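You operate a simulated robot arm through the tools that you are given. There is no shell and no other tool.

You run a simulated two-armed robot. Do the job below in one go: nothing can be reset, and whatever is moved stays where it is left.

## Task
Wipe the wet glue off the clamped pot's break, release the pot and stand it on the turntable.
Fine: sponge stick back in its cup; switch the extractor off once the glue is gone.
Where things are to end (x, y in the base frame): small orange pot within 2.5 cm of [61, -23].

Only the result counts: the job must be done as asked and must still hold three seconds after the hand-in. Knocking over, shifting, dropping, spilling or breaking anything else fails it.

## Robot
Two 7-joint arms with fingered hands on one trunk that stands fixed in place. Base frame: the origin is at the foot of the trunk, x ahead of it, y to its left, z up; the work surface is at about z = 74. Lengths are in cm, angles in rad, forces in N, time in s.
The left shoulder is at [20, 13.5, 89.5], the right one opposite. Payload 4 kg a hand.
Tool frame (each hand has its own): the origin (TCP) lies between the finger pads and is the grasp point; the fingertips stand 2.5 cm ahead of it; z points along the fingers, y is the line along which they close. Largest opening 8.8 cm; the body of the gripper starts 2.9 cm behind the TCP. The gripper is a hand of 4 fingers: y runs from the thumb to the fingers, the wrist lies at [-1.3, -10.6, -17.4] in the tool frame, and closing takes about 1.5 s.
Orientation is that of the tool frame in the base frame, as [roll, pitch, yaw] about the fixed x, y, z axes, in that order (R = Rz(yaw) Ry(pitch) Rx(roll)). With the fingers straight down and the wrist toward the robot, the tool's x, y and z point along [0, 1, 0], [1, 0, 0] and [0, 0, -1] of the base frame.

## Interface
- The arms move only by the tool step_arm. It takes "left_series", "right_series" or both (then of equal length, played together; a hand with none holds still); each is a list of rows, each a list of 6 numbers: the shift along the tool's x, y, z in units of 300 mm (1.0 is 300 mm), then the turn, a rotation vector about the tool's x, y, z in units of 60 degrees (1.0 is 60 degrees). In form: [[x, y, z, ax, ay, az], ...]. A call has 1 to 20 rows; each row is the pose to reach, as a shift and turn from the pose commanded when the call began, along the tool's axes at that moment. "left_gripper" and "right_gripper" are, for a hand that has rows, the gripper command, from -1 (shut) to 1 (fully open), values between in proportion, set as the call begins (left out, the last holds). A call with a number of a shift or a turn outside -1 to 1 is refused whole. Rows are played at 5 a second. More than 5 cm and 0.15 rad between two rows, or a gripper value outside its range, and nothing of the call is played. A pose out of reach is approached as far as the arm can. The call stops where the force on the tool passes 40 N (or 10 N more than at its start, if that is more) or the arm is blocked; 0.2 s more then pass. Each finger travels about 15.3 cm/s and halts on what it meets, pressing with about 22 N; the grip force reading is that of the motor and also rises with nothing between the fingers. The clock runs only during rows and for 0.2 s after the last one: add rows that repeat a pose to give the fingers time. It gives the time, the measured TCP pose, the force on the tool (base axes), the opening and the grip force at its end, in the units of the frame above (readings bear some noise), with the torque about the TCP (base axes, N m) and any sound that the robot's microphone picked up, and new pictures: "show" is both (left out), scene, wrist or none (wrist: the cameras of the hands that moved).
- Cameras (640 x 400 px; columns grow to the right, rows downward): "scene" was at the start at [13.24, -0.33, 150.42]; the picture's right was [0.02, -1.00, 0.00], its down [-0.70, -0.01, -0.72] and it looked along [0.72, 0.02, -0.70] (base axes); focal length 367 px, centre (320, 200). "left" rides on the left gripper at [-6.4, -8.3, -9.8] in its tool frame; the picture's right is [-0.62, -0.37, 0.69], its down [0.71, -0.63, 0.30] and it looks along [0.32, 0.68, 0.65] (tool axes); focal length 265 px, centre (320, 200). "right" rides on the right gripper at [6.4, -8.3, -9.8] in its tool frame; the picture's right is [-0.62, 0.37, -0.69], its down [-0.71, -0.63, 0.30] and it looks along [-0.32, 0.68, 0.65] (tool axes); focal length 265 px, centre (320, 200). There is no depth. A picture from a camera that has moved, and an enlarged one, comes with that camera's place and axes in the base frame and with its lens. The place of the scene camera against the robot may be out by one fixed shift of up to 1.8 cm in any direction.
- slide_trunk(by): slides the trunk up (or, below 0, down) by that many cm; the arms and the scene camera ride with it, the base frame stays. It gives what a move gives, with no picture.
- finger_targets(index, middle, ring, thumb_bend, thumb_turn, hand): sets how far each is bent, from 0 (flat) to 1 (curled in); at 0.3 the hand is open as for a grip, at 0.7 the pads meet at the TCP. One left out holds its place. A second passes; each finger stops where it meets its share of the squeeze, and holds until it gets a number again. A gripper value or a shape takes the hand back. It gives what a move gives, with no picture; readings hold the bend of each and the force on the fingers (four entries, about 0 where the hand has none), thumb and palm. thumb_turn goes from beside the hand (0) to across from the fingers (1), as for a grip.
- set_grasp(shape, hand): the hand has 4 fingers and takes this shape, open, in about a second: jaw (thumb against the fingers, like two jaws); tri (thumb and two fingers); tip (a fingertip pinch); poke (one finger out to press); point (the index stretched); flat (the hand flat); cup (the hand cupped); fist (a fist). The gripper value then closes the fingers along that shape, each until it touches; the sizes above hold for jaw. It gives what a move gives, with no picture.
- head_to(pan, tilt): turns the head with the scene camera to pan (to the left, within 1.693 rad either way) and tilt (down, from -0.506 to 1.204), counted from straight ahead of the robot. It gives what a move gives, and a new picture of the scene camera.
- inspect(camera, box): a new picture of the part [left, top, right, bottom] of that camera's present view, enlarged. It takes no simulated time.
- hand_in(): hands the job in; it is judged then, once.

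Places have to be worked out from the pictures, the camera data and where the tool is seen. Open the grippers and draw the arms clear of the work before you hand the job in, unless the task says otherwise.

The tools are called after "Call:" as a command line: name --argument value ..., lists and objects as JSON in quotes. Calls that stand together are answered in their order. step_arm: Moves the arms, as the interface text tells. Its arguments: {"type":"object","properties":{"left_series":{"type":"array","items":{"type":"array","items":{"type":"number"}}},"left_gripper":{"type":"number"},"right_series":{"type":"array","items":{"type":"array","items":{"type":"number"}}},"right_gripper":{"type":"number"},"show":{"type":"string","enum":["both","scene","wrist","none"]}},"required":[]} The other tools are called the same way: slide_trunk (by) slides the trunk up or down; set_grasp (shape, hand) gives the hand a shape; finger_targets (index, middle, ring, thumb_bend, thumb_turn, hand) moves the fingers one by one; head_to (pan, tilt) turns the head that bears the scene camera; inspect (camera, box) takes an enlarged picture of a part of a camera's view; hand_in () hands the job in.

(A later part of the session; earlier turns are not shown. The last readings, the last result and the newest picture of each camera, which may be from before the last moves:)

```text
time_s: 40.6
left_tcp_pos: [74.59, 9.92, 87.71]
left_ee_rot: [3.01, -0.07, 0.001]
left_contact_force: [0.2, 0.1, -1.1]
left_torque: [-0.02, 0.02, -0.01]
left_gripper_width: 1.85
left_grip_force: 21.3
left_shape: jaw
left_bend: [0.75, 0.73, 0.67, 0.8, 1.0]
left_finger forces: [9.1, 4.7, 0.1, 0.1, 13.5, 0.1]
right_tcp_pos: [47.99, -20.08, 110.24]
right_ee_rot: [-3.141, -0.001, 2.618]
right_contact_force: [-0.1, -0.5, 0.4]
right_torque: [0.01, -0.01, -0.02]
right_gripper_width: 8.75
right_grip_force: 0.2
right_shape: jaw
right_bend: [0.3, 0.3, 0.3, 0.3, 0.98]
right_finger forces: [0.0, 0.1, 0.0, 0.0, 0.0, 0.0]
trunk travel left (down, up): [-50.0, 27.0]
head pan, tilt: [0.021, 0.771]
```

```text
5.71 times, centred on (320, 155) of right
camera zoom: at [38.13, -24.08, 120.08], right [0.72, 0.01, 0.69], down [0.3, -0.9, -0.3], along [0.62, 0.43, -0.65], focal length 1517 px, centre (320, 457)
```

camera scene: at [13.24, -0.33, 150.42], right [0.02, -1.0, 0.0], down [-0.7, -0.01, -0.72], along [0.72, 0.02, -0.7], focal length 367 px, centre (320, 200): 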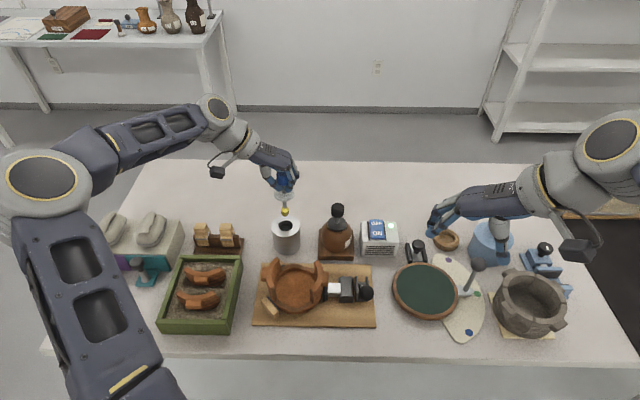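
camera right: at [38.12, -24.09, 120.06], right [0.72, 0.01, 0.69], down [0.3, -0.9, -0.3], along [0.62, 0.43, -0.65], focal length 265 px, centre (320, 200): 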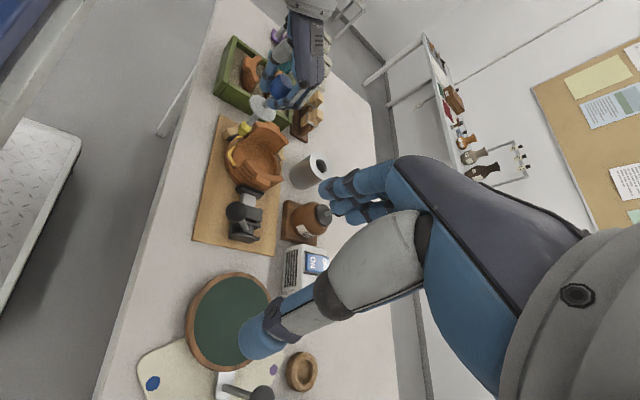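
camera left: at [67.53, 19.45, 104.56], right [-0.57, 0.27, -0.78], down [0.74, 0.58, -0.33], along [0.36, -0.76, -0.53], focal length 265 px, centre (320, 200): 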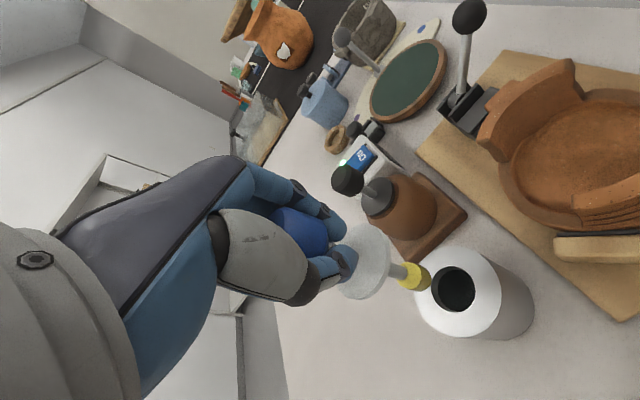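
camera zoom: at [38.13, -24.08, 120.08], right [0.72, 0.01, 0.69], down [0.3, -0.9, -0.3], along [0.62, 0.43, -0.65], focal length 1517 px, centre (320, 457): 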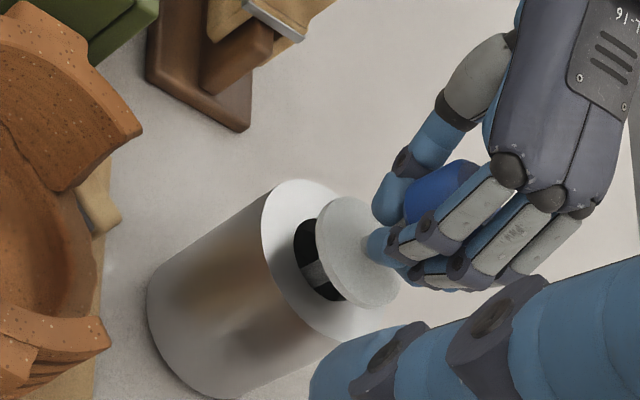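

The disc is still about 0.8–1 cm above the rim. I lower another 0.8 cm gently.

Call:
step_arm --left_series '[[-0.0005, -0.0009, 0.0066, 0, 0, 0], [-0.0009, -0.0018, 0.0132, 0, 0, 0], [-0.0014, -0.0027, 0.0198, 0, 0, 0], [-0.0018, -0.0035, 0.0264, 0, 0, 0], [-0.0018, -0.0035, 0.0264, 0, 0, 0]]' --show "none"

Call:
inspect --camera "left" --box '[280, 170, 460, 360]'

Call:
inspect --camera "scene" --box '[255, 190, 325, 260]'

```text
time_s: 41.8
left_tcp_pos: [74.52, 9.84, 86.82]
left_ee_rot: [3.01, -0.068, 0.0]
left_contact_force: [0.0, -0.2, -1.4]
left_torque: [0.01, -0.01, 0.02]
left_gripper_width: 1.86
left_grip_force: 21.5
left_shape: jaw
left_bend: [0.75, 0.73, 0.67, 0.8, 1.0]
left_finger forces: [9.1, 4.7, 0.0, 0.0, 13.6, 0.0]
right_tcp_pos: [47.94, -19.98, 110.22]
right_ee_rot: [-3.141, 0.0, 2.615]
right_contact_force: [1.0, 0.1, 0.9]
right_torque: [-0.01, -0.01, -0.01]
right_gripper_width: 8.74
right_grip_force: 0.0
right_shape: jaw
right_bend: [0.3, 0.3, 0.3, 0.3, 0.98]
right_finger forces: [0.0, 0.1, 0.0, 0.0, 0.1, 0.1]
trunk travel left (down, up): [-50.0, 27.0]
head pan, tilt: [0.021, 0.771]
```

```text
2.11 times, centred on (370, 265) of left
camera zoom: at [67.41, 19.35, 94.93], right [-0.57, 0.27, -0.78], down [0.74, 0.59, -0.33], along [0.36, -0.76, -0.53], focal length 559 px, centre (215, 63)
```

zoom: 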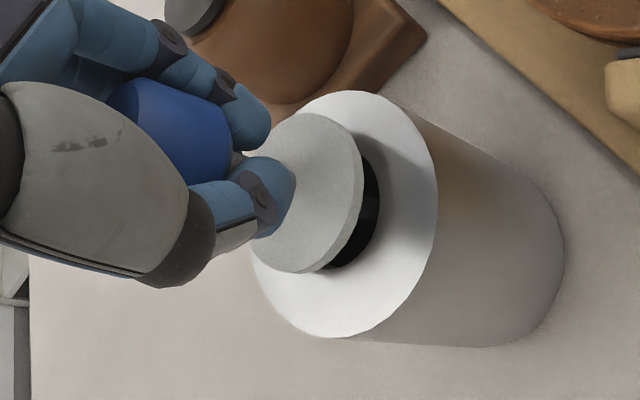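

```text
5.71 times, centred on (290, 225) of scene
camera zoom: at [13.24, -0.33, 150.42], right [0.02, -1.0, 0.0], down [-0.7, -0.01, -0.72], along [0.72, 0.02, -0.7], focal length 2098 px, centre (491, 57)
```

zoom: 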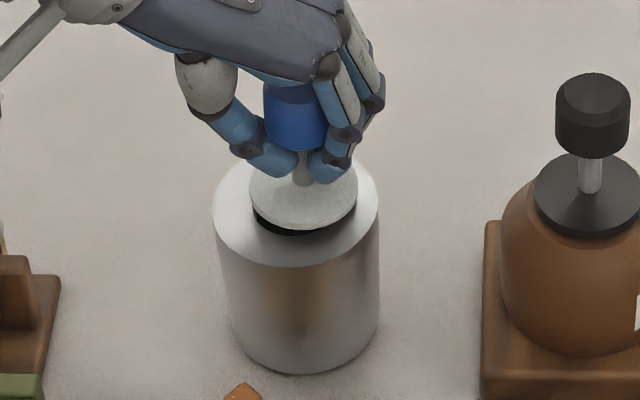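

Still a small gap under the disc, no contact force. I lower 0.5 cm more.

Call:
step_arm --left_series '[[-0.0004, -0.0007, 0.0055, 0, 0, 0], [-0.0008, -0.0015, 0.011, 0, 0, 0], [-0.0011, -0.0022, 0.0165, 0, 0, 0], [-0.0011, -0.0022, 0.0165, 0, 0, 0]]' --show "none"

Call:
inspect --camera "left" --box '[280, 170, 460, 360]'

Call:
inspect --camera "scene" --box '[255, 190, 325, 260]'

Call:
inspect --camera "right" --box '[280, 120, 360, 190]'

```text
time_s: 42.8
left_tcp_pos: [74.56, 9.92, 86.36]
left_ee_rot: [3.008, -0.07, 0.003]
left_contact_force: [-3.8, 7.8, 12.8]
left_torque: [0.12, 0.02, 0.0]
left_gripper_width: 1.87
left_grip_force: 21.7
left_shape: jaw
left_bend: [0.75, 0.73, 0.67, 0.81, 1.0]
left_finger forces: [7.5, 4.1, 0.0, 0.0, 18.0, 0.0]
right_tcp_pos: [47.73, -20.02, 110.22]
right_ee_rot: [-3.14, 0.002, 2.617]
right_contact_force: [-0.9, 1.0, 0.0]
right_torque: [0.0, -0.01, 0.0]
right_gripper_width: 8.77
right_grip_force: 0.1
right_shape: jaw
right_bend: [0.3, 0.3, 0.3, 0.3, 0.98]
right_finger forces: [0.1, 0.1, 0.1, 0.0, 0.1, 0.0]
trunk travel left (down, up): [-50.0, 27.0]
head pan, tilt: [0.021, 0.771]
```

```text
2.11 times, centred on (370, 265) of left
camera zoom: at [67.46, 19.44, 94.46], right [-0.57, 0.27, -0.78], down [0.74, 0.59, -0.33], along [0.36, -0.76, -0.53], focal length 559 px, centre (215, 63)
```

zoom: 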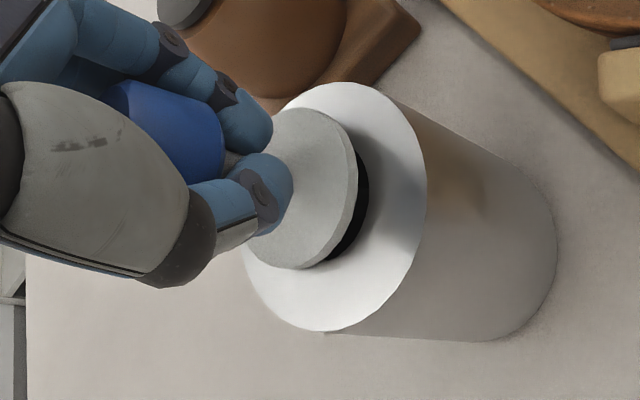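

```text
5.71 times, centred on (290, 225) of scene
camera zoom: at [13.2, -0.31, 150.44], right [0.02, -1.0, 0.0], down [-0.7, -0.02, -0.72], along [0.72, 0.02, -0.7], focal length 2098 px, centre (491, 57)
```

zoom: 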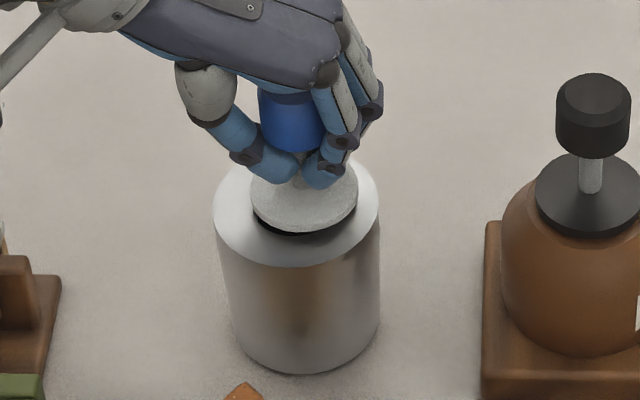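

```text
5.71 times, centred on (320, 155) of right
camera zoom: at [38.09, -24.06, 120.11], right [0.72, 0.01, 0.69], down [0.3, -0.9, -0.3], along [0.62, 0.43, -0.65], focal length 1517 px, centre (320, 457)
```

zoom: 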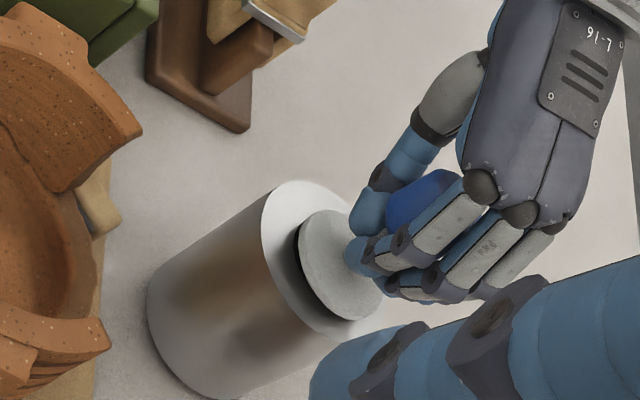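

Contact registered (13 N up): the stick is seated as it was originally. I back off 0.2 cm and open the hand.

Call:
step_arm --left_series '[[0.0003, 0.0006, -0.0044, 0, 0, 0], [0.0005, 0.0009, -0.0066, 0, 0, 0], [0.0005, 0.0009, -0.0066, 0, 0, 0]]' --show "none"

Call:
step_arm --left_series '[[0, 0, 0, 0, 0, 0], [0, 0, 0, 0, 0, 0], [0, 0, 0, 0, 0, 0], [0, 0, 0, 0, 0, 0], [0, 0, 0, 0, 0, 0], [0, 0, 0, 0, 0, 0]]' --left_gripper 1 --show "wrist"

Call:
inspect --camera "scene" --box '[255, 190, 325, 260]'

Call:
inspect --camera "right" --box '[280, 120, 360, 190]'

```text
time_s: 43.6
left_tcp_pos: [74.46, 9.8, 86.45]
left_ee_rot: [3.007, -0.069, 0.001]
left_contact_force: [-0.4, 2.8, 2.8]
left_torque: [0.1, 0.0, 0.02]
left_gripper_width: 1.87
left_grip_force: 21.7
left_shape: jaw
left_bend: [0.75, 0.73, 0.67, 0.81, 1.0]
left_finger forces: [7.7, 4.5, 0.0, 0.0, 14.9, 0.1]
right_tcp_pos: [47.92, -19.99, 110.2]
right_ee_rot: [3.141, 0.001, 2.618]
right_contact_force: [0.2, -0.8, -0.1]
right_torque: [0.01, -0.02, 0.02]
right_gripper_width: 8.77
right_grip_force: 0.0
right_shape: jaw
right_bend: [0.3, 0.3, 0.3, 0.3, 0.98]
right_finger forces: [0.1, 0.0, 0.0, 0.1, 0.0, 0.0]
trunk travel left (down, up): [-50.0, 27.0]
head pan, tilt: [0.021, 0.771]
```

```text
time_s: 45.0
left_tcp_pos: [74.47, 9.84, 86.51]
left_ee_rot: [3.007, -0.069, 0.001]
left_contact_force: [-0.6, 0.1, 0.0]
left_torque: [0.01, -0.01, 0.05]
left_gripper_width: 8.78
left_grip_force: 0.1
left_shape: jaw
left_bend: [0.3, 0.3, 0.3, 0.3, 0.98]
left_finger forces: [0.1, 0.0, 0.0, 0.0, 0.0, 0.0]
right_tcp_pos: [47.81, -20.15, 110.3]
right_ee_rot: [3.141, 0.0, 2.62]
right_contact_force: [-0.8, -0.2, -0.9]
right_torque: [0.0, 0.0, -0.01]
right_gripper_width: 8.76
right_grip_force: 0.0
right_shape: jaw
right_bend: [0.3, 0.3, 0.3, 0.3, 0.98]
right_finger forces: [0.1, 0.0, 0.0, 0.0, 0.1, 0.1]
trunk travel left (down, up): [-50.0, 27.0]
head pan, tilt: [0.021, 0.771]
camera left: at [67.45, 19.35, 94.63], right [-0.57, 0.27, -0.78], down [0.74, 0.59, -0.33], along [0.36, -0.76, -0.53], focal length 265 px, centre (320, 200)
```

left: 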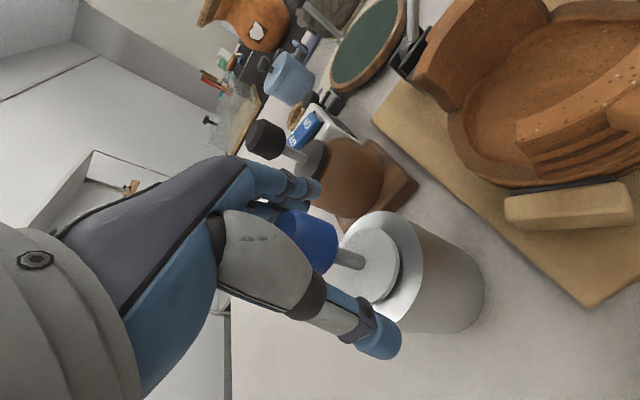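

```text
5.71 times, centred on (290, 225) of scene
camera zoom: at [13.24, -0.33, 150.42], right [0.02, -1.0, 0.0], down [-0.7, -0.01, -0.72], along [0.72, 0.02, -0.7], focal length 2098 px, centre (491, 57)
```

zoom: 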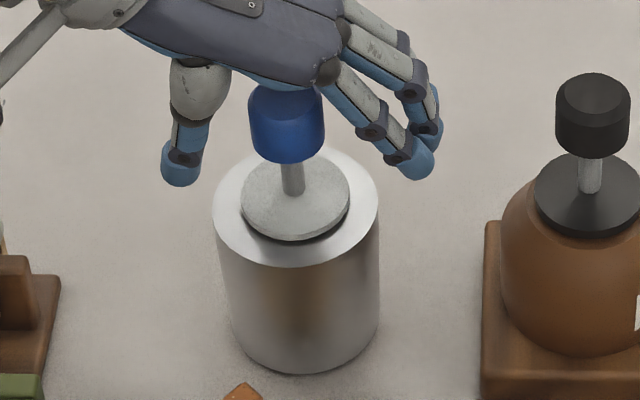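

```text
5.71 times, centred on (320, 155) of right
camera zoom: at [38.13, -24.08, 120.08], right [0.72, 0.01, 0.69], down [0.3, -0.9, -0.3], along [0.62, 0.43, -0.65], focal length 1517 px, centre (320, 457)
```

zoom: 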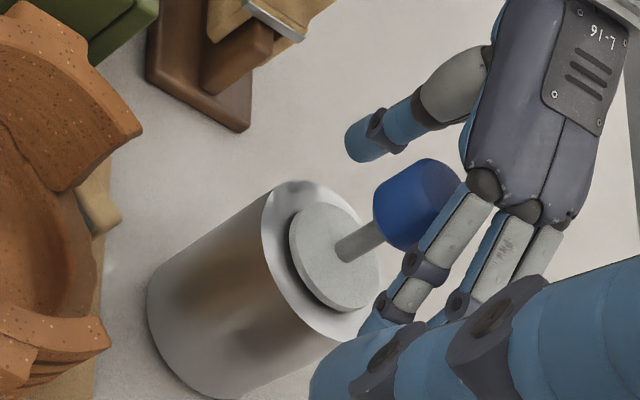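

The sponge stick is back in its cup, disc on the rim. I now retract the left hand up and to the side, and bring the right hand above the extractor switch (OFF half ≈ [75.9, −12.7, 82.2]).

Call:
step_arm --left_series '[[0.0092, 0.0177, -0.1318, 0, 0, 0], [0.0184, 0.0355, -0.2637, 0, 0, 0], [0.0276, 0.0532, -0.3955, 0, 0, 0], [-0.0455, -0.0065, -0.452, 0, 0, 0], [-0.1185, -0.0662, -0.5084, 0, 0, 0], [-0.1916, -0.1259, -0.5649, 0, 0, 0], [-0.2646, -0.1855, -0.6213, 0, 0, 0], [-0.3377, -0.2452, -0.6778, 0, 0, 0], [-0.4107, -0.3049, -0.7342, 0, 0, 0], [-0.4838, -0.3646, -0.7907, 0, 0, 0], [-0.4838, -0.3646, -0.7907, 0, 0, 0]]' --right_series '[[-0.0689, 0.0681, 0.034, 0, 0, 0.1], [-0.1377, 0.1361, 0.068, 0, 0, 0.2], [-0.2066, 0.2042, 0.102, 0, 0, 0.3], [-0.2755, 0.2722, 0.136, 0, 0, 0.4], [-0.3444, 0.3403, 0.17, 0, 0, 0.5], [-0.4132, 0.4083, 0.204, 0, 0, 0.6], [-0.4821, 0.4764, 0.238, 0, 0, 0.7], [-0.551, 0.5444, 0.272, 0, 0, 0.8], [-0.6198, 0.6125, 0.306, 0, 0, 0.9], [-0.6887, 0.6805, 0.34, 0, 0, 1.0], [-0.6887, 0.6805, 0.34, 0, 0, 1.0]]' --show "both"

Call:
set_grasp --shape "poke" --hand "right"

```text
time_s: 47.4
left_tcp_pos: [58.35, 23.71, 107.31]
left_ee_rot: [3.009, -0.071, 0.0]
left_contact_force: [-0.4, -0.3, 1.2]
left_torque: [0.03, -0.02, 0.02]
left_gripper_width: 8.77
left_grip_force: 0.1
left_shape: jaw
left_bend: [0.3, 0.3, 0.3, 0.3, 0.98]
left_finger forces: [0.0, 0.1, 0.0, 0.0, 0.1, 0.1]
right_tcp_pos: [74.25, -14.59, 99.3]
right_ee_rot: [-3.141, -0.001, 1.569]
right_contact_force: [-0.5, 0.2, 0.5]
right_torque: [0.01, 0.02, 0.0]
right_gripper_width: 8.77
right_grip_force: 0.0
right_shape: jaw
right_bend: [0.3, 0.3, 0.3, 0.3, 0.98]
right_finger forces: [0.0, 0.1, 0.1, 0.0, 0.0, 0.0]
right hand out of reach, approached as far as the arm can: row 10, 11
trunk travel left (down, up): [-50.0, 27.0]
head pan, tilt: [0.021, 0.771]
camera scene: at [13.25, -0.33, 150.42], right [0.02, -1.0, 0.0], down [-0.7, -0.01, -0.72], along [0.72, 0.02, -0.7], focal length 367 px, centre (320, 200)
camera right: at [65.87, -8.16, 109.14], right [0.37, -0.62, 0.69], down [-0.63, -0.71, -0.31], along [0.68, -0.33, -0.65], focal length 265 px, centre (320, 200)
camera left: at [51.36, 33.25, 115.46], right [-0.57, 0.27, -0.78], down [0.74, 0.58, -0.33], along [0.36, -0.76, -0.53], focal length 265 px, centre (320, 200)
```

scene: 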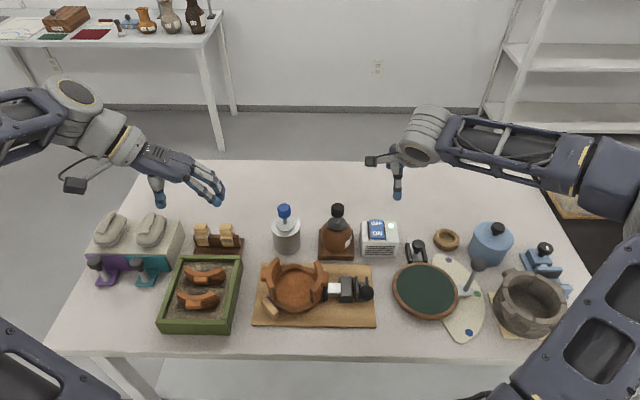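
right: 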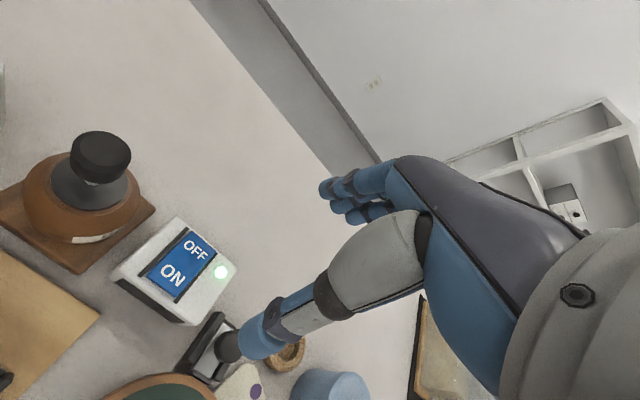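
left: 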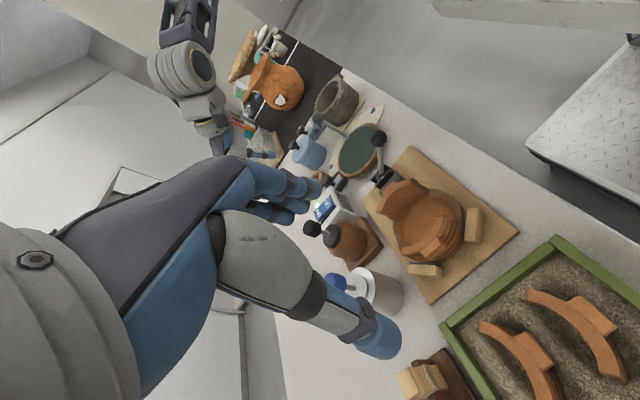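

```text
time_s: 48.3
left_tcp_pos: [58.6, 23.75, 107.3]
left_ee_rot: [3.008, -0.071, 0.0]
left_contact_force: [0.5, -0.1, -0.4]
left_torque: [-0.02, 0.01, -0.02]
left_gripper_width: 8.78
left_grip_force: 0.0
left_shape: jaw
left_bend: [0.3, 0.3, 0.3, 0.3, 0.98]
left_finger forces: [0.0, 0.0, 0.1, 0.0, 0.0, 0.1]
right_tcp_pos: [74.2, -14.57, 99.37]
right_ee_rot: [3.141, 0.0, 1.57]
right_contact_force: [-0.9, -0.3, -0.7]
right_torque: [0.03, 0.01, 0.01]
right_gripper_width: 0.02
right_grip_force: 0.0
right_shape: poke
right_bend: [0.7, 0.7, 0.99, 1.0, 1.0]
right_finger forces: [0.0, 0.0, 0.0, 0.1, 0.0, 0.0]
trunk travel left (down, up): [-50.0, 27.0]
head pan, tilt: [0.021, 0.771]
```

The right hand stopped a bit short (reach in that configuration). Let me look at the poke shape and where the fingertip is relative to the switch.

Call:
inspect --camera "right" --box '[80, 120, 420, 380]'

Call:
inspect --camera "scene" --box '[340, 130, 460, 260]'

Call:
inspect --camera "left" --box '[140, 60, 420, 260]'

```text
1.54 times, centred on (250, 250) of right
camera zoom: at [65.84, -8.16, 109.13], right [0.37, -0.62, 0.69], down [-0.63, -0.71, -0.3], along [0.68, -0.32, -0.65], focal length 408 px, centre (428, 123)
```

zoom: 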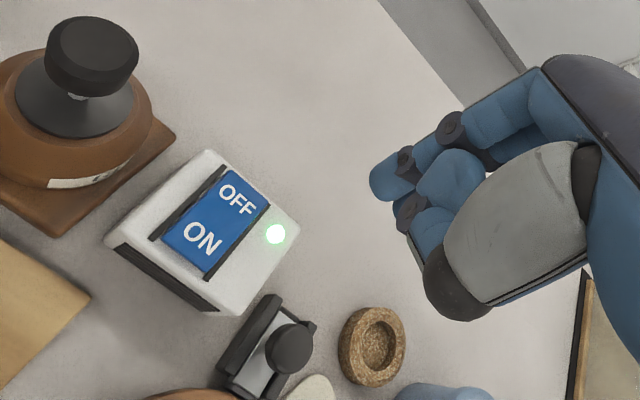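

```text
3.08 times, centred on (400, 195) of scene
camera zoom: at [13.24, -0.33, 150.42], right [0.02, -1.0, 0.0], down [-0.7, -0.01, -0.72], along [0.72, 0.02, -0.7], focal length 1130 px, centre (74, 215)
```

zoom: 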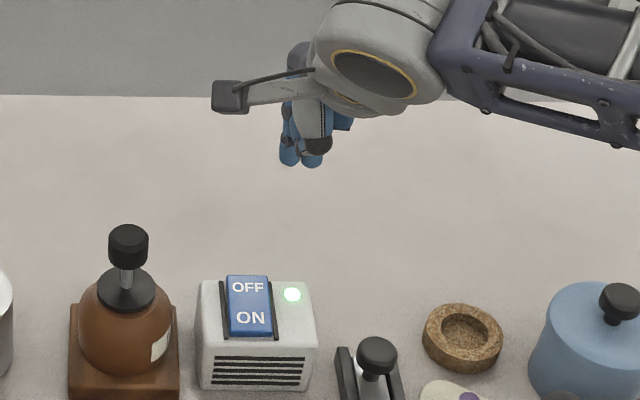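

```text
2.00 times, centred on (280, 160) of left
camera zoom: at [51.39, 33.25, 115.45], right [-0.57, 0.27, -0.78], down [0.74, 0.59, -0.33], along [0.36, -0.76, -0.53], focal length 531 px, centre (400, 280)
```

zoom: 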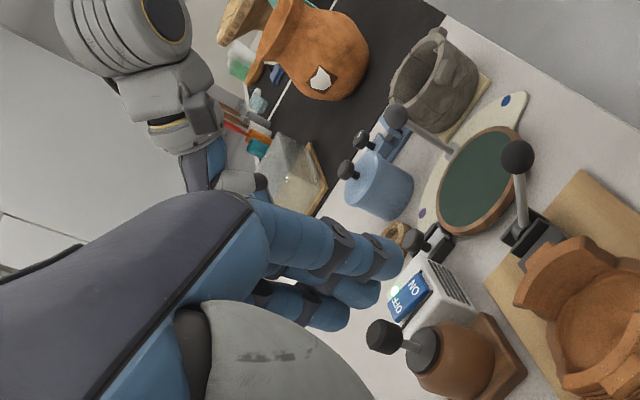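

In poke shape two fingertips stand side by side about 2.5 cm below the TCP. I move to roughly above the OFF half at [75.7, −12.6], z≈90, and see whether it is reachable lower down.

Call:
step_arm --right_series '[[0.0133, 0.01, 0.06, 0, 0, 0], [0.0267, 0.02, 0.12, 0, 0, 0], [0.04, 0.03, 0.18, 0, 0, 0], [0.0533, 0.04, 0.24, 0, 0, 0], [0.0667, 0.05, 0.3, 0, 0, 0], [0.0667, 0.05, 0.3, 0, 0, 0]]' --show "none"

Call:
inspect --camera "right" --box '[80, 120, 420, 380]'

Call:
inspect --camera "scene" --box '[340, 170, 440, 260]'

```text
time_s: 49.7
left_tcp_pos: [58.39, 23.8, 107.34]
left_ee_rot: [3.009, -0.068, 0.0]
left_contact_force: [-0.5, 0.5, -0.4]
left_torque: [-0.04, -0.02, 0.01]
left_gripper_width: 8.76
left_grip_force: 0.1
left_shape: jaw
left_bend: [0.3, 0.3, 0.3, 0.3, 0.98]
left_finger forces: [0.1, 0.0, 0.0, 0.0, 0.0, 0.1]
right_tcp_pos: [73.63, -14.56, 93.33]
right_ee_rot: [3.141, 0.0, 1.571]
right_contact_force: [-0.4, -0.3, -0.6]
right_torque: [-0.01, 0.05, -0.01]
right_gripper_width: 0.0
right_grip_force: 0.1
right_shape: poke
right_bend: [0.7, 0.7, 0.99, 1.0, 1.0]
right_finger forces: [0.0, 0.0, 0.0, 0.1, 0.0, 0.0]
right hand out of reach, approached as far as the arm can: row 1, 2, 3, 4, 5, 6
trunk travel left (down, up): [-50.0, 27.0]
head pan, tilt: [0.021, 0.771]
```

```text
1.54 times, centred on (250, 250) of right
camera zoom: at [65.17, -8.14, 103.23], right [0.37, -0.62, 0.69], down [-0.63, -0.71, -0.3], along [0.68, -0.32, -0.65], focal length 408 px, centre (428, 123)
```

zoom: 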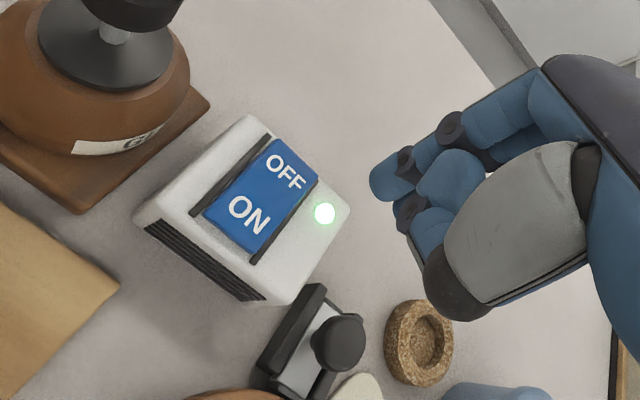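

```text
4.44 times, centred on (390, 215) of scene
camera zoom: at [13.25, -0.34, 150.42], right [0.02, -1.0, 0.0], down [-0.7, -0.01, -0.72], along [0.72, 0.02, -0.7], focal length 1632 px, centre (9, 133)
```

zoom: 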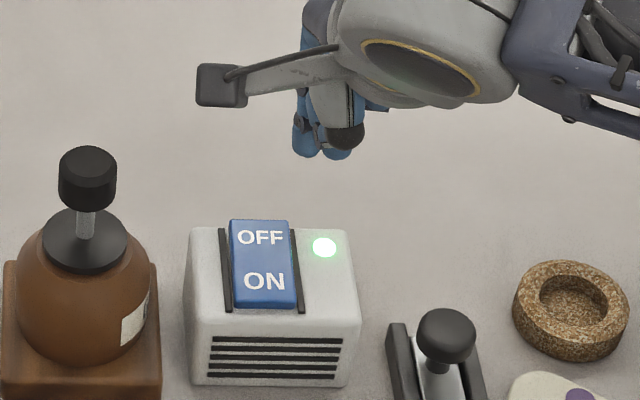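

The arm is at a joint limit in this wrist yaw. I'll turn the hand 30° the other way (wrist further to the right) while moving toward the target, which should free it.

Call:
step_arm --right_series '[[0, 0, 0, 0, 0, -0.1], [0, 0, 0, 0, 0, -0.2], [0, 0, 0, 0, 0, -0.3], [0.0158, 0.0158, 0.02, 0, 0, -0.4], [0.0317, 0.0317, 0.04, 0, 0, -0.5], [0.0475, 0.0475, 0.06, 0, 0, -0.5], [0.0633, 0.0633, 0.0767, 0, 0, -0.5], [0.0633, 0.0633, 0.0767, 0, 0, -0.5]]' --show "both"

Call:
inspect --camera "scene" --box '[340, 170, 440, 260]'

```text
time_s: 51.5
left_tcp_pos: [58.51, 23.67, 107.26]
left_ee_rot: [3.009, -0.068, -0.001]
left_contact_force: [-0.2, 0.5, -0.3]
left_torque: [-0.01, -0.02, -0.03]
left_gripper_width: 8.77
left_grip_force: 0.0
left_shape: jaw
left_bend: [0.3, 0.3, 0.3, 0.3, 0.98]
left_finger forces: [0.0, 0.0, 0.0, 0.0, 0.0, 0.1]
right_tcp_pos: [75.09, -12.92, 91.6]
right_ee_rot: [-3.14, 0.0, 2.093]
right_contact_force: [0.1, -0.6, -0.3]
right_torque: [0.01, 0.02, -0.03]
right_gripper_width: 0.0
right_grip_force: 0.0
right_shape: poke
right_bend: [0.7, 0.7, 0.99, 1.0, 1.0]
right_finger forces: [0.0, 0.0, 0.0, 0.0, 0.0, 0.0]
right hand out of reach, approached as far as the arm can: row 7, 8
trunk travel left (down, up): [-50.0, 27.0]
head pan, tilt: [0.021, 0.771]
camera scene: at [13.24, -0.33, 150.42], right [0.02, -1.0, 0.0], down [-0.7, -0.01, -0.72], along [0.72, 0.02, -0.7], focal length 367 px, centre (320, 200)
camera right: at [64.56, -11.65, 101.46], right [0.63, -0.35, 0.69], down [-0.19, -0.93, -0.3], along [0.75, 0.06, -0.65], focal length 265 px, centre (320, 200)
```

scene: 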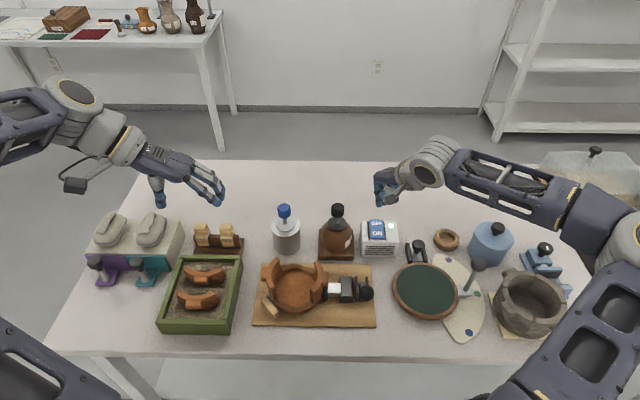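
right: 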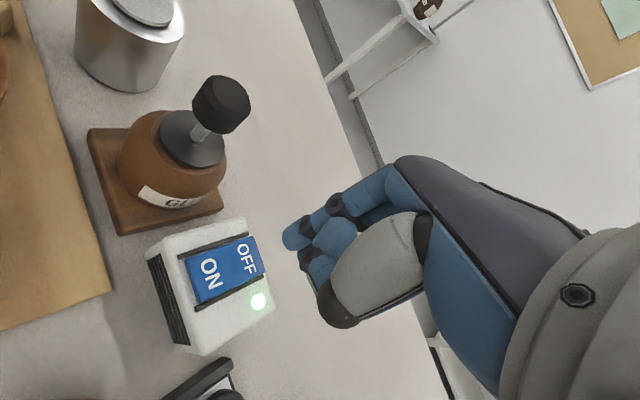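

```text
4.44 times, centred on (390, 215) of scene
camera zoom: at [13.24, -0.33, 150.42], right [0.02, -1.0, 0.0], down [-0.7, -0.01, -0.72], along [0.72, 0.02, -0.7], focal length 1632 px, centre (9, 133)
```

zoom: 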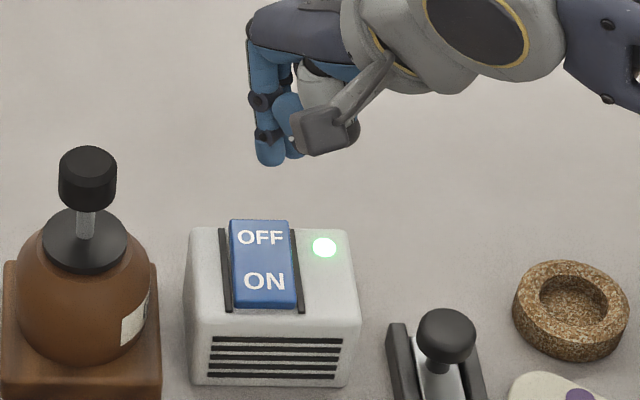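

Turning helps. I turn a further ~18°, shift 0.8 cm forward and lower 3 cm toward the OFF half.

Call:
step_arm --right_series '[[0, 0, 0.01, 0, 0, -0.1], [0, 0, 0.03, 0, 0, -0.2], [-0.005, 0.01, 0.05, 0, 0, -0.3], [-0.01, 0.018, 0.08, 0, 0, -0.3], [-0.0133, 0.0231, 0.1, 0, 0, -0.3], [-0.0133, 0.0231, 0.1, 0, 0, -0.3]]' --show "none"

Call:
inspect --camera "scene" --box '[350, 190, 420, 260]'

Call:
inspect --camera "right" --box '[120, 130, 400, 360]'

Call:
inspect --camera "left" --box '[220, 130, 400, 260]'

```text
time_s: 52.9
left_tcp_pos: [58.39, 23.68, 107.29]
left_ee_rot: [3.008, -0.071, 0.002]
left_contact_force: [0.0, -0.3, 0.5]
left_torque: [0.0, 0.0, -0.04]
left_gripper_width: 8.8
left_grip_force: 0.1
left_shape: jaw
left_bend: [0.3, 0.3, 0.3, 0.3, 0.98]
left_finger forces: [0.0, 0.0, 0.1, 0.0, 0.1, 0.0]
right_tcp_pos: [75.32, -13.92, 89.74]
right_ee_rot: [3.14, 0.0, 2.408]
right_contact_force: [0.3, 0.1, 0.3]
right_torque: [-0.01, -0.03, 0.0]
right_gripper_width: 0.02
right_grip_force: 0.1
right_shape: poke
right_bend: [0.7, 0.7, 0.99, 1.0, 1.0]
right_finger forces: [0.0, 0.0, 0.1, 0.0, 0.0, 0.0]
right hand out of reach, approached as far as the arm can: row 3, 4, 5, 6
trunk travel left (down, up): [-50.0, 27.0]
head pan, tilt: [0.021, 0.771]
```

```text
5.71 times, centred on (385, 225) of scene
camera zoom: at [13.25, -0.33, 150.42], right [0.02, -1.0, 0.0], down [-0.7, -0.01, -0.72], along [0.72, 0.02, -0.7], focal length 2098 px, centre (-51, 57)
```

zoom: 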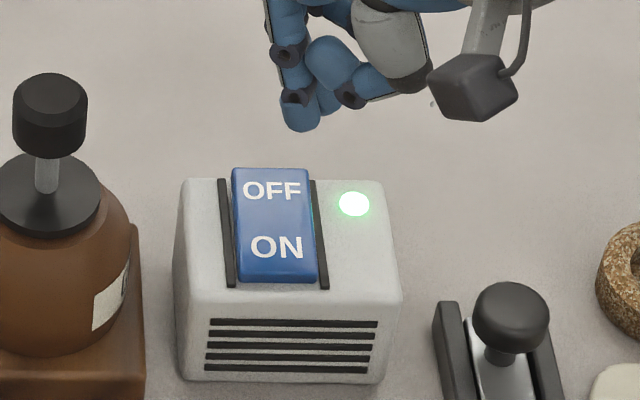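

```text
1.74 times, centred on (260, 245) of right
camera zoom: at [64.88, -15.73, 99.57], right [0.71, -0.14, 0.69], down [0.11, -0.95, -0.3], along [0.7, 0.29, -0.65], focal length 462 px, centre (424, 122)
```

zoom: 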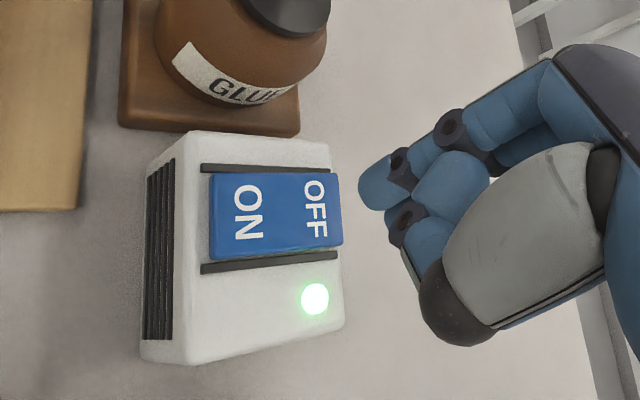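

```text
3.08 times, centred on (310, 195) of left
camera zoom: at [51.39, 33.25, 115.45], right [-0.57, 0.27, -0.78], down [0.74, 0.59, -0.33], along [0.36, -0.76, -0.53], focal length 817 px, centre (351, 215)
```

zoom: 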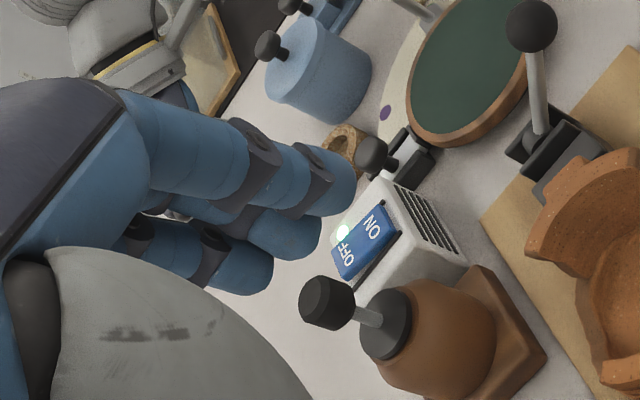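

The arm is stuck against a joint limit from this path. I retreat to a comfortable pose (where it was before, yaw 2.6) and will approach the switch again keeping that yaw.

Call:
step_arm --right_series '[[0.02, -0.03, -0.11, 0, 0, -0.03], [0.07, -0.116, -0.19, 0, 0, -0.06], [0.13, -0.214, -0.254, 0, 0, -0.09], [0.19, -0.312, -0.318, 0, 0, -0.12], [0.249, -0.41, -0.382, 0, 0, -0.15], [0.308, -0.508, -0.446, 0, 0, -0.18], [0.366, -0.604, -0.51, 0, 0, -0.2], [0.366, -0.604, -0.51, 0, 0, -0.2]]' --show "scene"

```text
time_s: 54.7
left_tcp_pos: [58.44, 23.66, 107.22]
left_ee_rot: [3.009, -0.069, 0.001]
left_contact_force: [0.2, -0.5, -0.2]
left_torque: [0.0, -0.02, -0.03]
left_gripper_width: 8.76
left_grip_force: 0.0
left_shape: jaw
left_bend: [0.3, 0.3, 0.3, 0.3, 0.98]
left_finger forces: [0.0, 0.1, 0.0, 0.0, 0.1, 0.0]
right_tcp_pos: [55.06, -20.08, 105.17]
right_ee_rot: [-3.141, 0.0, 2.619]
right_contact_force: [0.1, 0.0, 0.3]
right_torque: [0.0, 0.03, -0.03]
right_gripper_width: 0.0
right_grip_force: 0.1
right_shape: poke
right_bend: [0.7, 0.7, 0.99, 1.0, 1.0]
right_finger forces: [0.1, 0.0, 0.0, 0.0, 0.0, 0.0]
trunk travel left (down, up): [-50.0, 27.0]
head pan, tilt: [0.021, 0.771]
camera scene: at [13.25, -0.33, 150.42], right [0.02, -1.0, 0.0], down [-0.7, -0.01, -0.72], along [0.72, 0.02, -0.7], focal length 367 px, centre (320, 200)
```

scene: 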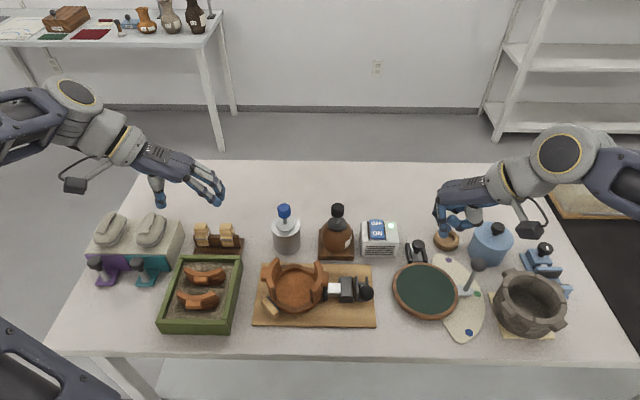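

Now I approach the switch with the yaw held at 2.62.

Call:
step_arm --right_series '[[-0.067, 0.079, 0.02, 0, 0, 0], [-0.134, 0.158, 0.04, 0, 0, 0], [-0.202, 0.237, 0.07, 0, 0, 0], [-0.269, 0.315, 0.11, 0, 0, 0], [-0.336, 0.394, 0.16, 0, 0, 0], [-0.403, 0.473, 0.21, 0, 0, 0], [-0.4707, 0.552, 0.2667, 0, 0, 0], [-0.4707, 0.552, 0.2667, 0, 0, 0]]' --show "scene"

```text
time_s: 56.5
left_tcp_pos: [58.42, 23.75, 107.29]
left_ee_rot: [3.01, -0.069, 0.001]
left_contact_force: [-0.1, -0.2, 0.1]
left_torque: [-0.04, 0.05, 0.02]
left_gripper_width: 8.78
left_grip_force: 0.0
left_shape: jaw
left_bend: [0.3, 0.3, 0.3, 0.3, 0.98]
left_finger forces: [0.1, 0.0, 0.0, 0.0, 0.0, 0.0]
right_tcp_pos: [73.91, -13.54, 97.6]
right_ee_rot: [-3.141, 0.0, 2.618]
right_contact_force: [0.3, -0.3, 0.1]
right_torque: [-0.01, 0.06, -0.01]
right_gripper_width: 0.01
right_grip_force: 0.1
right_shape: poke
right_bend: [0.7, 0.7, 0.99, 1.0, 1.0]
right_finger forces: [0.0, 0.0, 0.0, 0.0, 0.0, 0.0]
right hand out of reach, approached as far as the arm can: row 7, 8
trunk travel left (down, up): [-50.0, 27.0]
head pan, tilt: [0.021, 0.771]
camera scene: at [13.26, -0.34, 150.43], right [0.02, -1.0, 0.0], down [-0.7, -0.02, -0.72], along [0.72, 0.02, -0.7], focal length 367 px, centre (320, 200)
```

scene: 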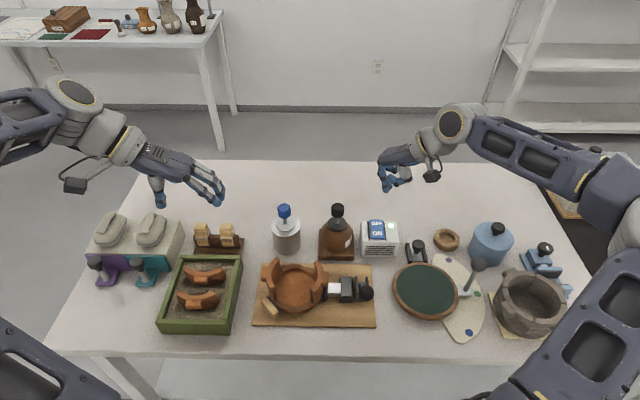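

The right arm seems limited because the shoulder sits far below the wrist. I raise the trunk 12 cm to give it a better geometry.

Call:
slide_trunk --by 12

```text
time_s: 58.0
left_tcp_pos: [58.41, 23.68, 119.32]
left_ee_rot: [3.009, -0.069, 0.001]
left_contact_force: [0.5, -0.1, 0.6]
left_torque: [0.02, 0.01, -0.03]
left_gripper_width: 8.76
left_grip_force: 0.1
left_shape: jaw
left_bend: [0.3, 0.3, 0.3, 0.3, 0.98]
left_finger forces: [0.1, 0.1, 0.0, 0.0, 0.0, 0.1]
right_tcp_pos: [73.96, -13.66, 109.57]
right_ee_rot: [-3.141, 0.001, 2.618]
right_contact_force: [-0.1, 0.5, -0.1]
right_torque: [-0.01, 0.0, 0.0]
right_gripper_width: 0.02
right_grip_force: 0.0
right_shape: poke
right_bend: [0.7, 0.7, 0.99, 1.0, 1.0]
right_finger forces: [0.1, 0.0, 0.1, 0.1, 0.1, 0.0]
trunk travel left (down, up): [-62.0, 15.0]
head pan, tilt: [0.021, 0.771]
```

Now I lower the right hand toward the OFF half again (target [75.6, −12.8], z≈93).

Call:
step_arm --right_series '[[0, 0, 0.09, 0, 0, 0], [0, 0, 0.18, 0, 0, 0], [0, 0, 0.27, 0, 0, 0], [-0.011, 0.0166, 0.36, 0, 0, 0], [-0.022, 0.0332, 0.45, 0, 0, 0], [-0.0329, 0.0498, 0.5333, 0, 0, 0], [-0.0329, 0.0498, 0.5333, 0, 0, 0]]' --show "both"

```text
time_s: 59.6
left_tcp_pos: [58.48, 23.81, 119.37]
left_ee_rot: [3.008, -0.069, -0.001]
left_contact_force: [0.2, 0.5, 0.6]
left_torque: [0.01, 0.0, -0.01]
left_gripper_width: 8.78
left_grip_force: 0.0
left_shape: jaw
left_bend: [0.3, 0.3, 0.3, 0.3, 0.98]
left_finger forces: [0.0, 0.0, 0.1, 0.0, 0.0, 0.0]
right_tcp_pos: [73.21, -14.43, 94.36]
right_ee_rot: [-3.141, 0.001, 2.62]
right_contact_force: [0.5, -0.6, -0.1]
right_torque: [0.01, 0.03, 0.0]
right_gripper_width: 0.0
right_grip_force: 0.0
right_shape: poke
right_bend: [0.7, 0.7, 0.99, 1.0, 1.0]
right_finger forces: [0.0, 0.0, 0.0, 0.0, 0.0, 0.0]
right hand out of reach, approached as far as the arm can: row 4, 5, 6, 7
trunk travel left (down, up): [-62.0, 15.0]
head pan, tilt: [0.021, 0.771]
camera scene: at [13.25, -0.33, 162.42], right [0.02, -1.0, 0.0], down [-0.7, -0.01, -0.72], along [0.72, 0.02, -0.7], focal length 367 px, centre (320, 200)
camera right: at [63.37, -18.36, 104.14], right [0.72, 0.01, 0.69], down [0.3, -0.9, -0.3], along [0.62, 0.43, -0.65], focal length 265 px, centre (320, 200)
```

scene: 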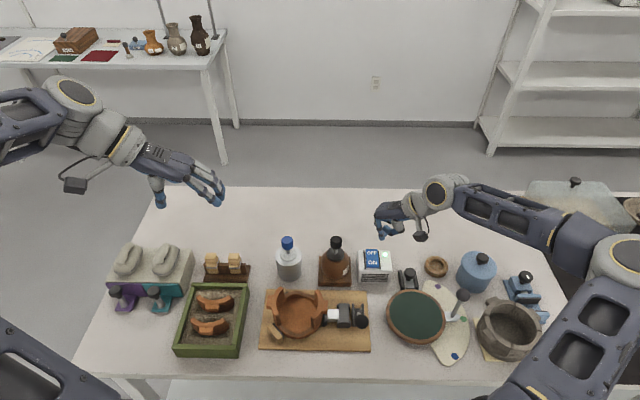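
right: 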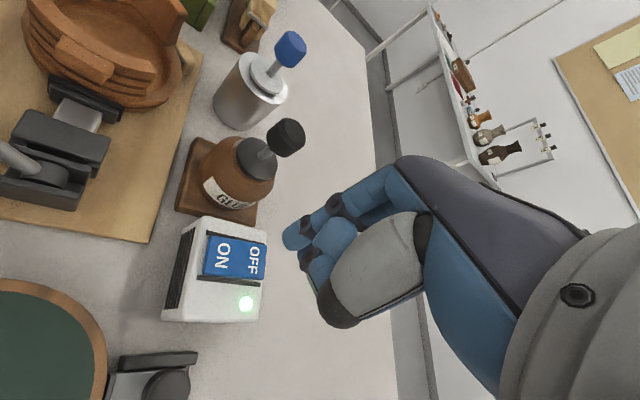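

The limit is geometric, so I'll tilt the hand so the fingers point forward-left and down, keeping the wrist back, and lower toward the OFF half.

Call:
step_arm --right_series '[[0, 0, 0.02, -0.095, 0, 0], [0, 0, 0.05, -0.19, 0, 0], [-0.01, 0.01, 0.09, -0.286, 0, 0], [-0.02, 0.02, 0.13, -0.382, 0, 0], [-0.035, 0.034, 0.17, -0.382, 0, 0], [-0.0523, 0.0494, 0.21, -0.382, 0, 0], [-0.0523, 0.0494, 0.21, -0.382, 0, 0]]' --show "none"

Call:
inspect --camera "scene" --box '[340, 210, 420, 290]'

Call:
inspect --camera "right" --box '[150, 150, 400, 350]'

```text
time_s: 61.2
left_tcp_pos: [58.5, 23.74, 119.33]
left_ee_rot: [3.008, -0.07, 0.001]
left_contact_force: [0.0, 0.1, 0.3]
left_torque: [-0.04, 0.0, -0.01]
left_gripper_width: 8.76
left_grip_force: 0.0
left_shape: jaw
left_bend: [0.3, 0.3, 0.3, 0.3, 0.98]
left_finger forces: [0.0, 0.0, 0.0, 0.1, 0.0, 0.0]
right_tcp_pos: [73.92, -14.55, 89.06]
right_ee_rot: [2.741, 0.002, 2.616]
right_contact_force: [0.5, 0.8, 0.5]
right_torque: [0.0, 0.01, 0.03]
right_gripper_width: 0.0
right_grip_force: 0.1
right_shape: poke
right_bend: [0.7, 0.7, 0.99, 1.0, 1.0]
right_finger forces: [0.1, 0.0, 0.0, 0.0, 0.1, 0.0]
right hand out of reach, approached as far as the arm can: row 5, 6, 7
trunk travel left (down, up): [-62.0, 15.0]
head pan, tilt: [0.021, 0.771]
```

```text
5.00 times, centred on (380, 250) of scene
camera zoom: at [13.25, -0.33, 162.42], right [0.02, -1.0, 0.0], down [-0.7, -0.01, -0.72], along [0.72, 0.02, -0.7], focal length 1836 px, centre (20, -50)
```

zoom: 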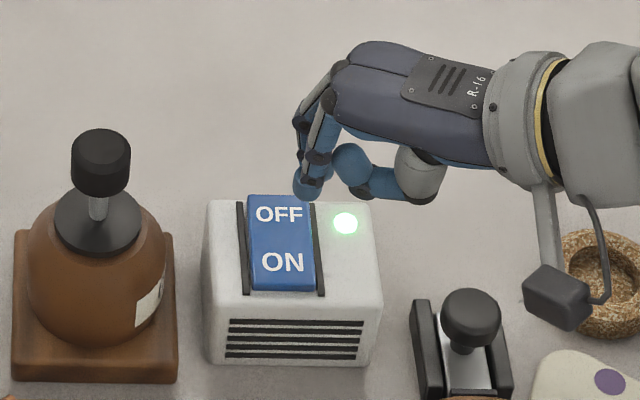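

```text
2.00 times, centred on (275, 250) of right
camera zoom: at [62.43, -21.28, 94.88], right [0.57, -0.25, 0.78], down [0.39, -0.76, -0.53], along [0.72, 0.6, -0.34], focal length 531 px, centre (410, 100)
```

zoom: 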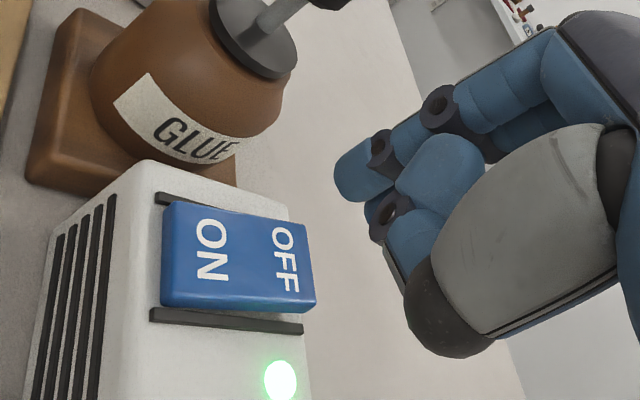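

The elbow is stuck outward from my earlier path and the thumb would hit the box first with more tilt. I'll retreat upward to near the right arm's starting pose to reset the elbow, then approach directly.

Call:
step_arm --right_series '[[0, 0.039, -0.092, 0.0, 0, 0], [0.04, 0.03, -0.2, 0.06, 0, 0], [0.08, 0.01, -0.32, 0.13, 0, 0], [0.13, -0.02, -0.44, 0.2, 0, 0], [0.18, -0.05, -0.56, 0.26, 0, 0], [0.23, -0.08, -0.7, 0.32, 0, 0], [0.2867, -0.1163, -0.845, 0.382, 0, 0], [0.2867, -0.1163, -0.845, 0.382, 0, 0]]' --show "none"

```text
time_s: 63.0
left_tcp_pos: [58.51, 23.71, 119.31]
left_ee_rot: [3.009, -0.069, 0.001]
left_contact_force: [0.2, -0.3, 0.3]
left_torque: [-0.02, 0.01, 0.01]
left_gripper_width: 8.78
left_grip_force: 0.0
left_shape: jaw
left_bend: [0.3, 0.3, 0.3, 0.3, 0.98]
left_finger forces: [0.0, 0.0, 0.0, 0.0, 0.0, 0.0]
right_tcp_pos: [59.81, -21.4, 111.17]
right_ee_rot: [-3.14, -0.001, 2.617]
right_contact_force: [-0.2, -0.1, -0.7]
right_torque: [0.03, 0.02, 0.01]
right_gripper_width: 0.02
right_grip_force: 0.1
right_shape: poke
right_bend: [0.7, 0.7, 0.99, 1.0, 1.0]
right_finger forces: [0.0, 0.0, 0.0, 0.0, 0.1, 0.1]
trunk travel left (down, up): [-62.0, 15.0]
head pan, tilt: [0.021, 0.771]
```

Now I turn back to yaw 1.57 while moving to near the start pose.

Call:
step_arm --right_series '[[0.0185, -0.033, -0.058, 0, 0, 0.125], [0.037, -0.066, -0.117, 0, 0, 0.25], [0.0555, -0.099, -0.175, 0, 0, 0.375], [0.074, -0.132, -0.233, 0, 0, 0.5], [0.0925, -0.164, -0.292, 0, 0, 0.625], [0.111, -0.197, -0.35, 0, 0, 0.75], [0.1295, -0.23, -0.409, 0, 0, 0.875], [0.148, -0.263, -0.467, 0, 0, 1.0], [0.148, -0.263, -0.467, 0, 0, 1.0]]' --show "scene"

```text
time_s: 65.0
left_tcp_pos: [58.37, 23.64, 119.24]
left_ee_rot: [3.01, -0.069, 0.0]
left_contact_force: [-1.0, -0.5, 0.1]
left_torque: [-0.05, -0.01, 0.01]
left_gripper_width: 8.75
left_grip_force: 0.1
left_shape: jaw
left_bend: [0.3, 0.3, 0.3, 0.3, 0.98]
left_finger forces: [0.0, 0.0, 0.1, 0.1, 0.0, 0.1]
right_tcp_pos: [52.07, -26.11, 124.98]
right_ee_rot: [3.141, 0.0, 1.569]
right_contact_force: [-0.5, 0.4, 0.0]
right_torque: [0.03, -0.03, 0.0]
right_gripper_width: 0.0
right_grip_force: 0.1
right_shape: poke
right_bend: [0.7, 0.7, 0.99, 1.0, 1.0]
right_finger forces: [0.0, 0.0, 0.0, 0.0, 0.1, 0.0]
trunk travel left (down, up): [-62.0, 15.0]
head pan, tilt: [0.021, 0.771]
camera scene: at [13.25, -0.34, 162.42], right [0.02, -1.0, 0.0], down [-0.7, -0.01, -0.72], along [0.72, 0.02, -0.7], focal length 367 px, centre (320, 200)
```

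scene: 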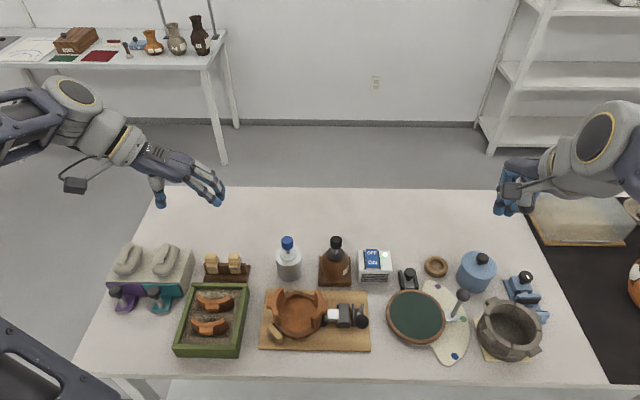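

The arm resembles its starting posture again. I lower the trunk back by 12 cm (hands stay well above the table) before approaching directly.

Call:
slide_trunk --by -12

```text
time_s: 66.5
left_tcp_pos: [58.37, 23.69, 107.4]
left_ee_rot: [3.009, -0.069, 0.001]
left_contact_force: [0.5, 0.6, -0.5]
left_torque: [0.0, -0.01, 0.01]
left_gripper_width: 8.77
left_grip_force: 0.0
left_shape: jaw
left_bend: [0.3, 0.3, 0.3, 0.3, 0.98]
left_finger forces: [0.0, 0.0, 0.0, 0.0, 0.0, 0.0]
right_tcp_pos: [52.05, -26.1, 113.09]
right_ee_rot: [3.14, -0.001, 1.57]
right_contact_force: [-0.2, 0.3, -0.6]
right_torque: [0.06, 0.0, -0.02]
right_gripper_width: 0.01
right_grip_force: 0.1
right_shape: poke
right_bend: [0.7, 0.7, 0.99, 1.0, 1.0]
right_finger forces: [0.0, 0.0, 0.0, 0.1, 0.0, 0.1]
trunk travel left (down, up): [-50.0, 27.0]
head pan, tilt: [0.021, 0.771]
```

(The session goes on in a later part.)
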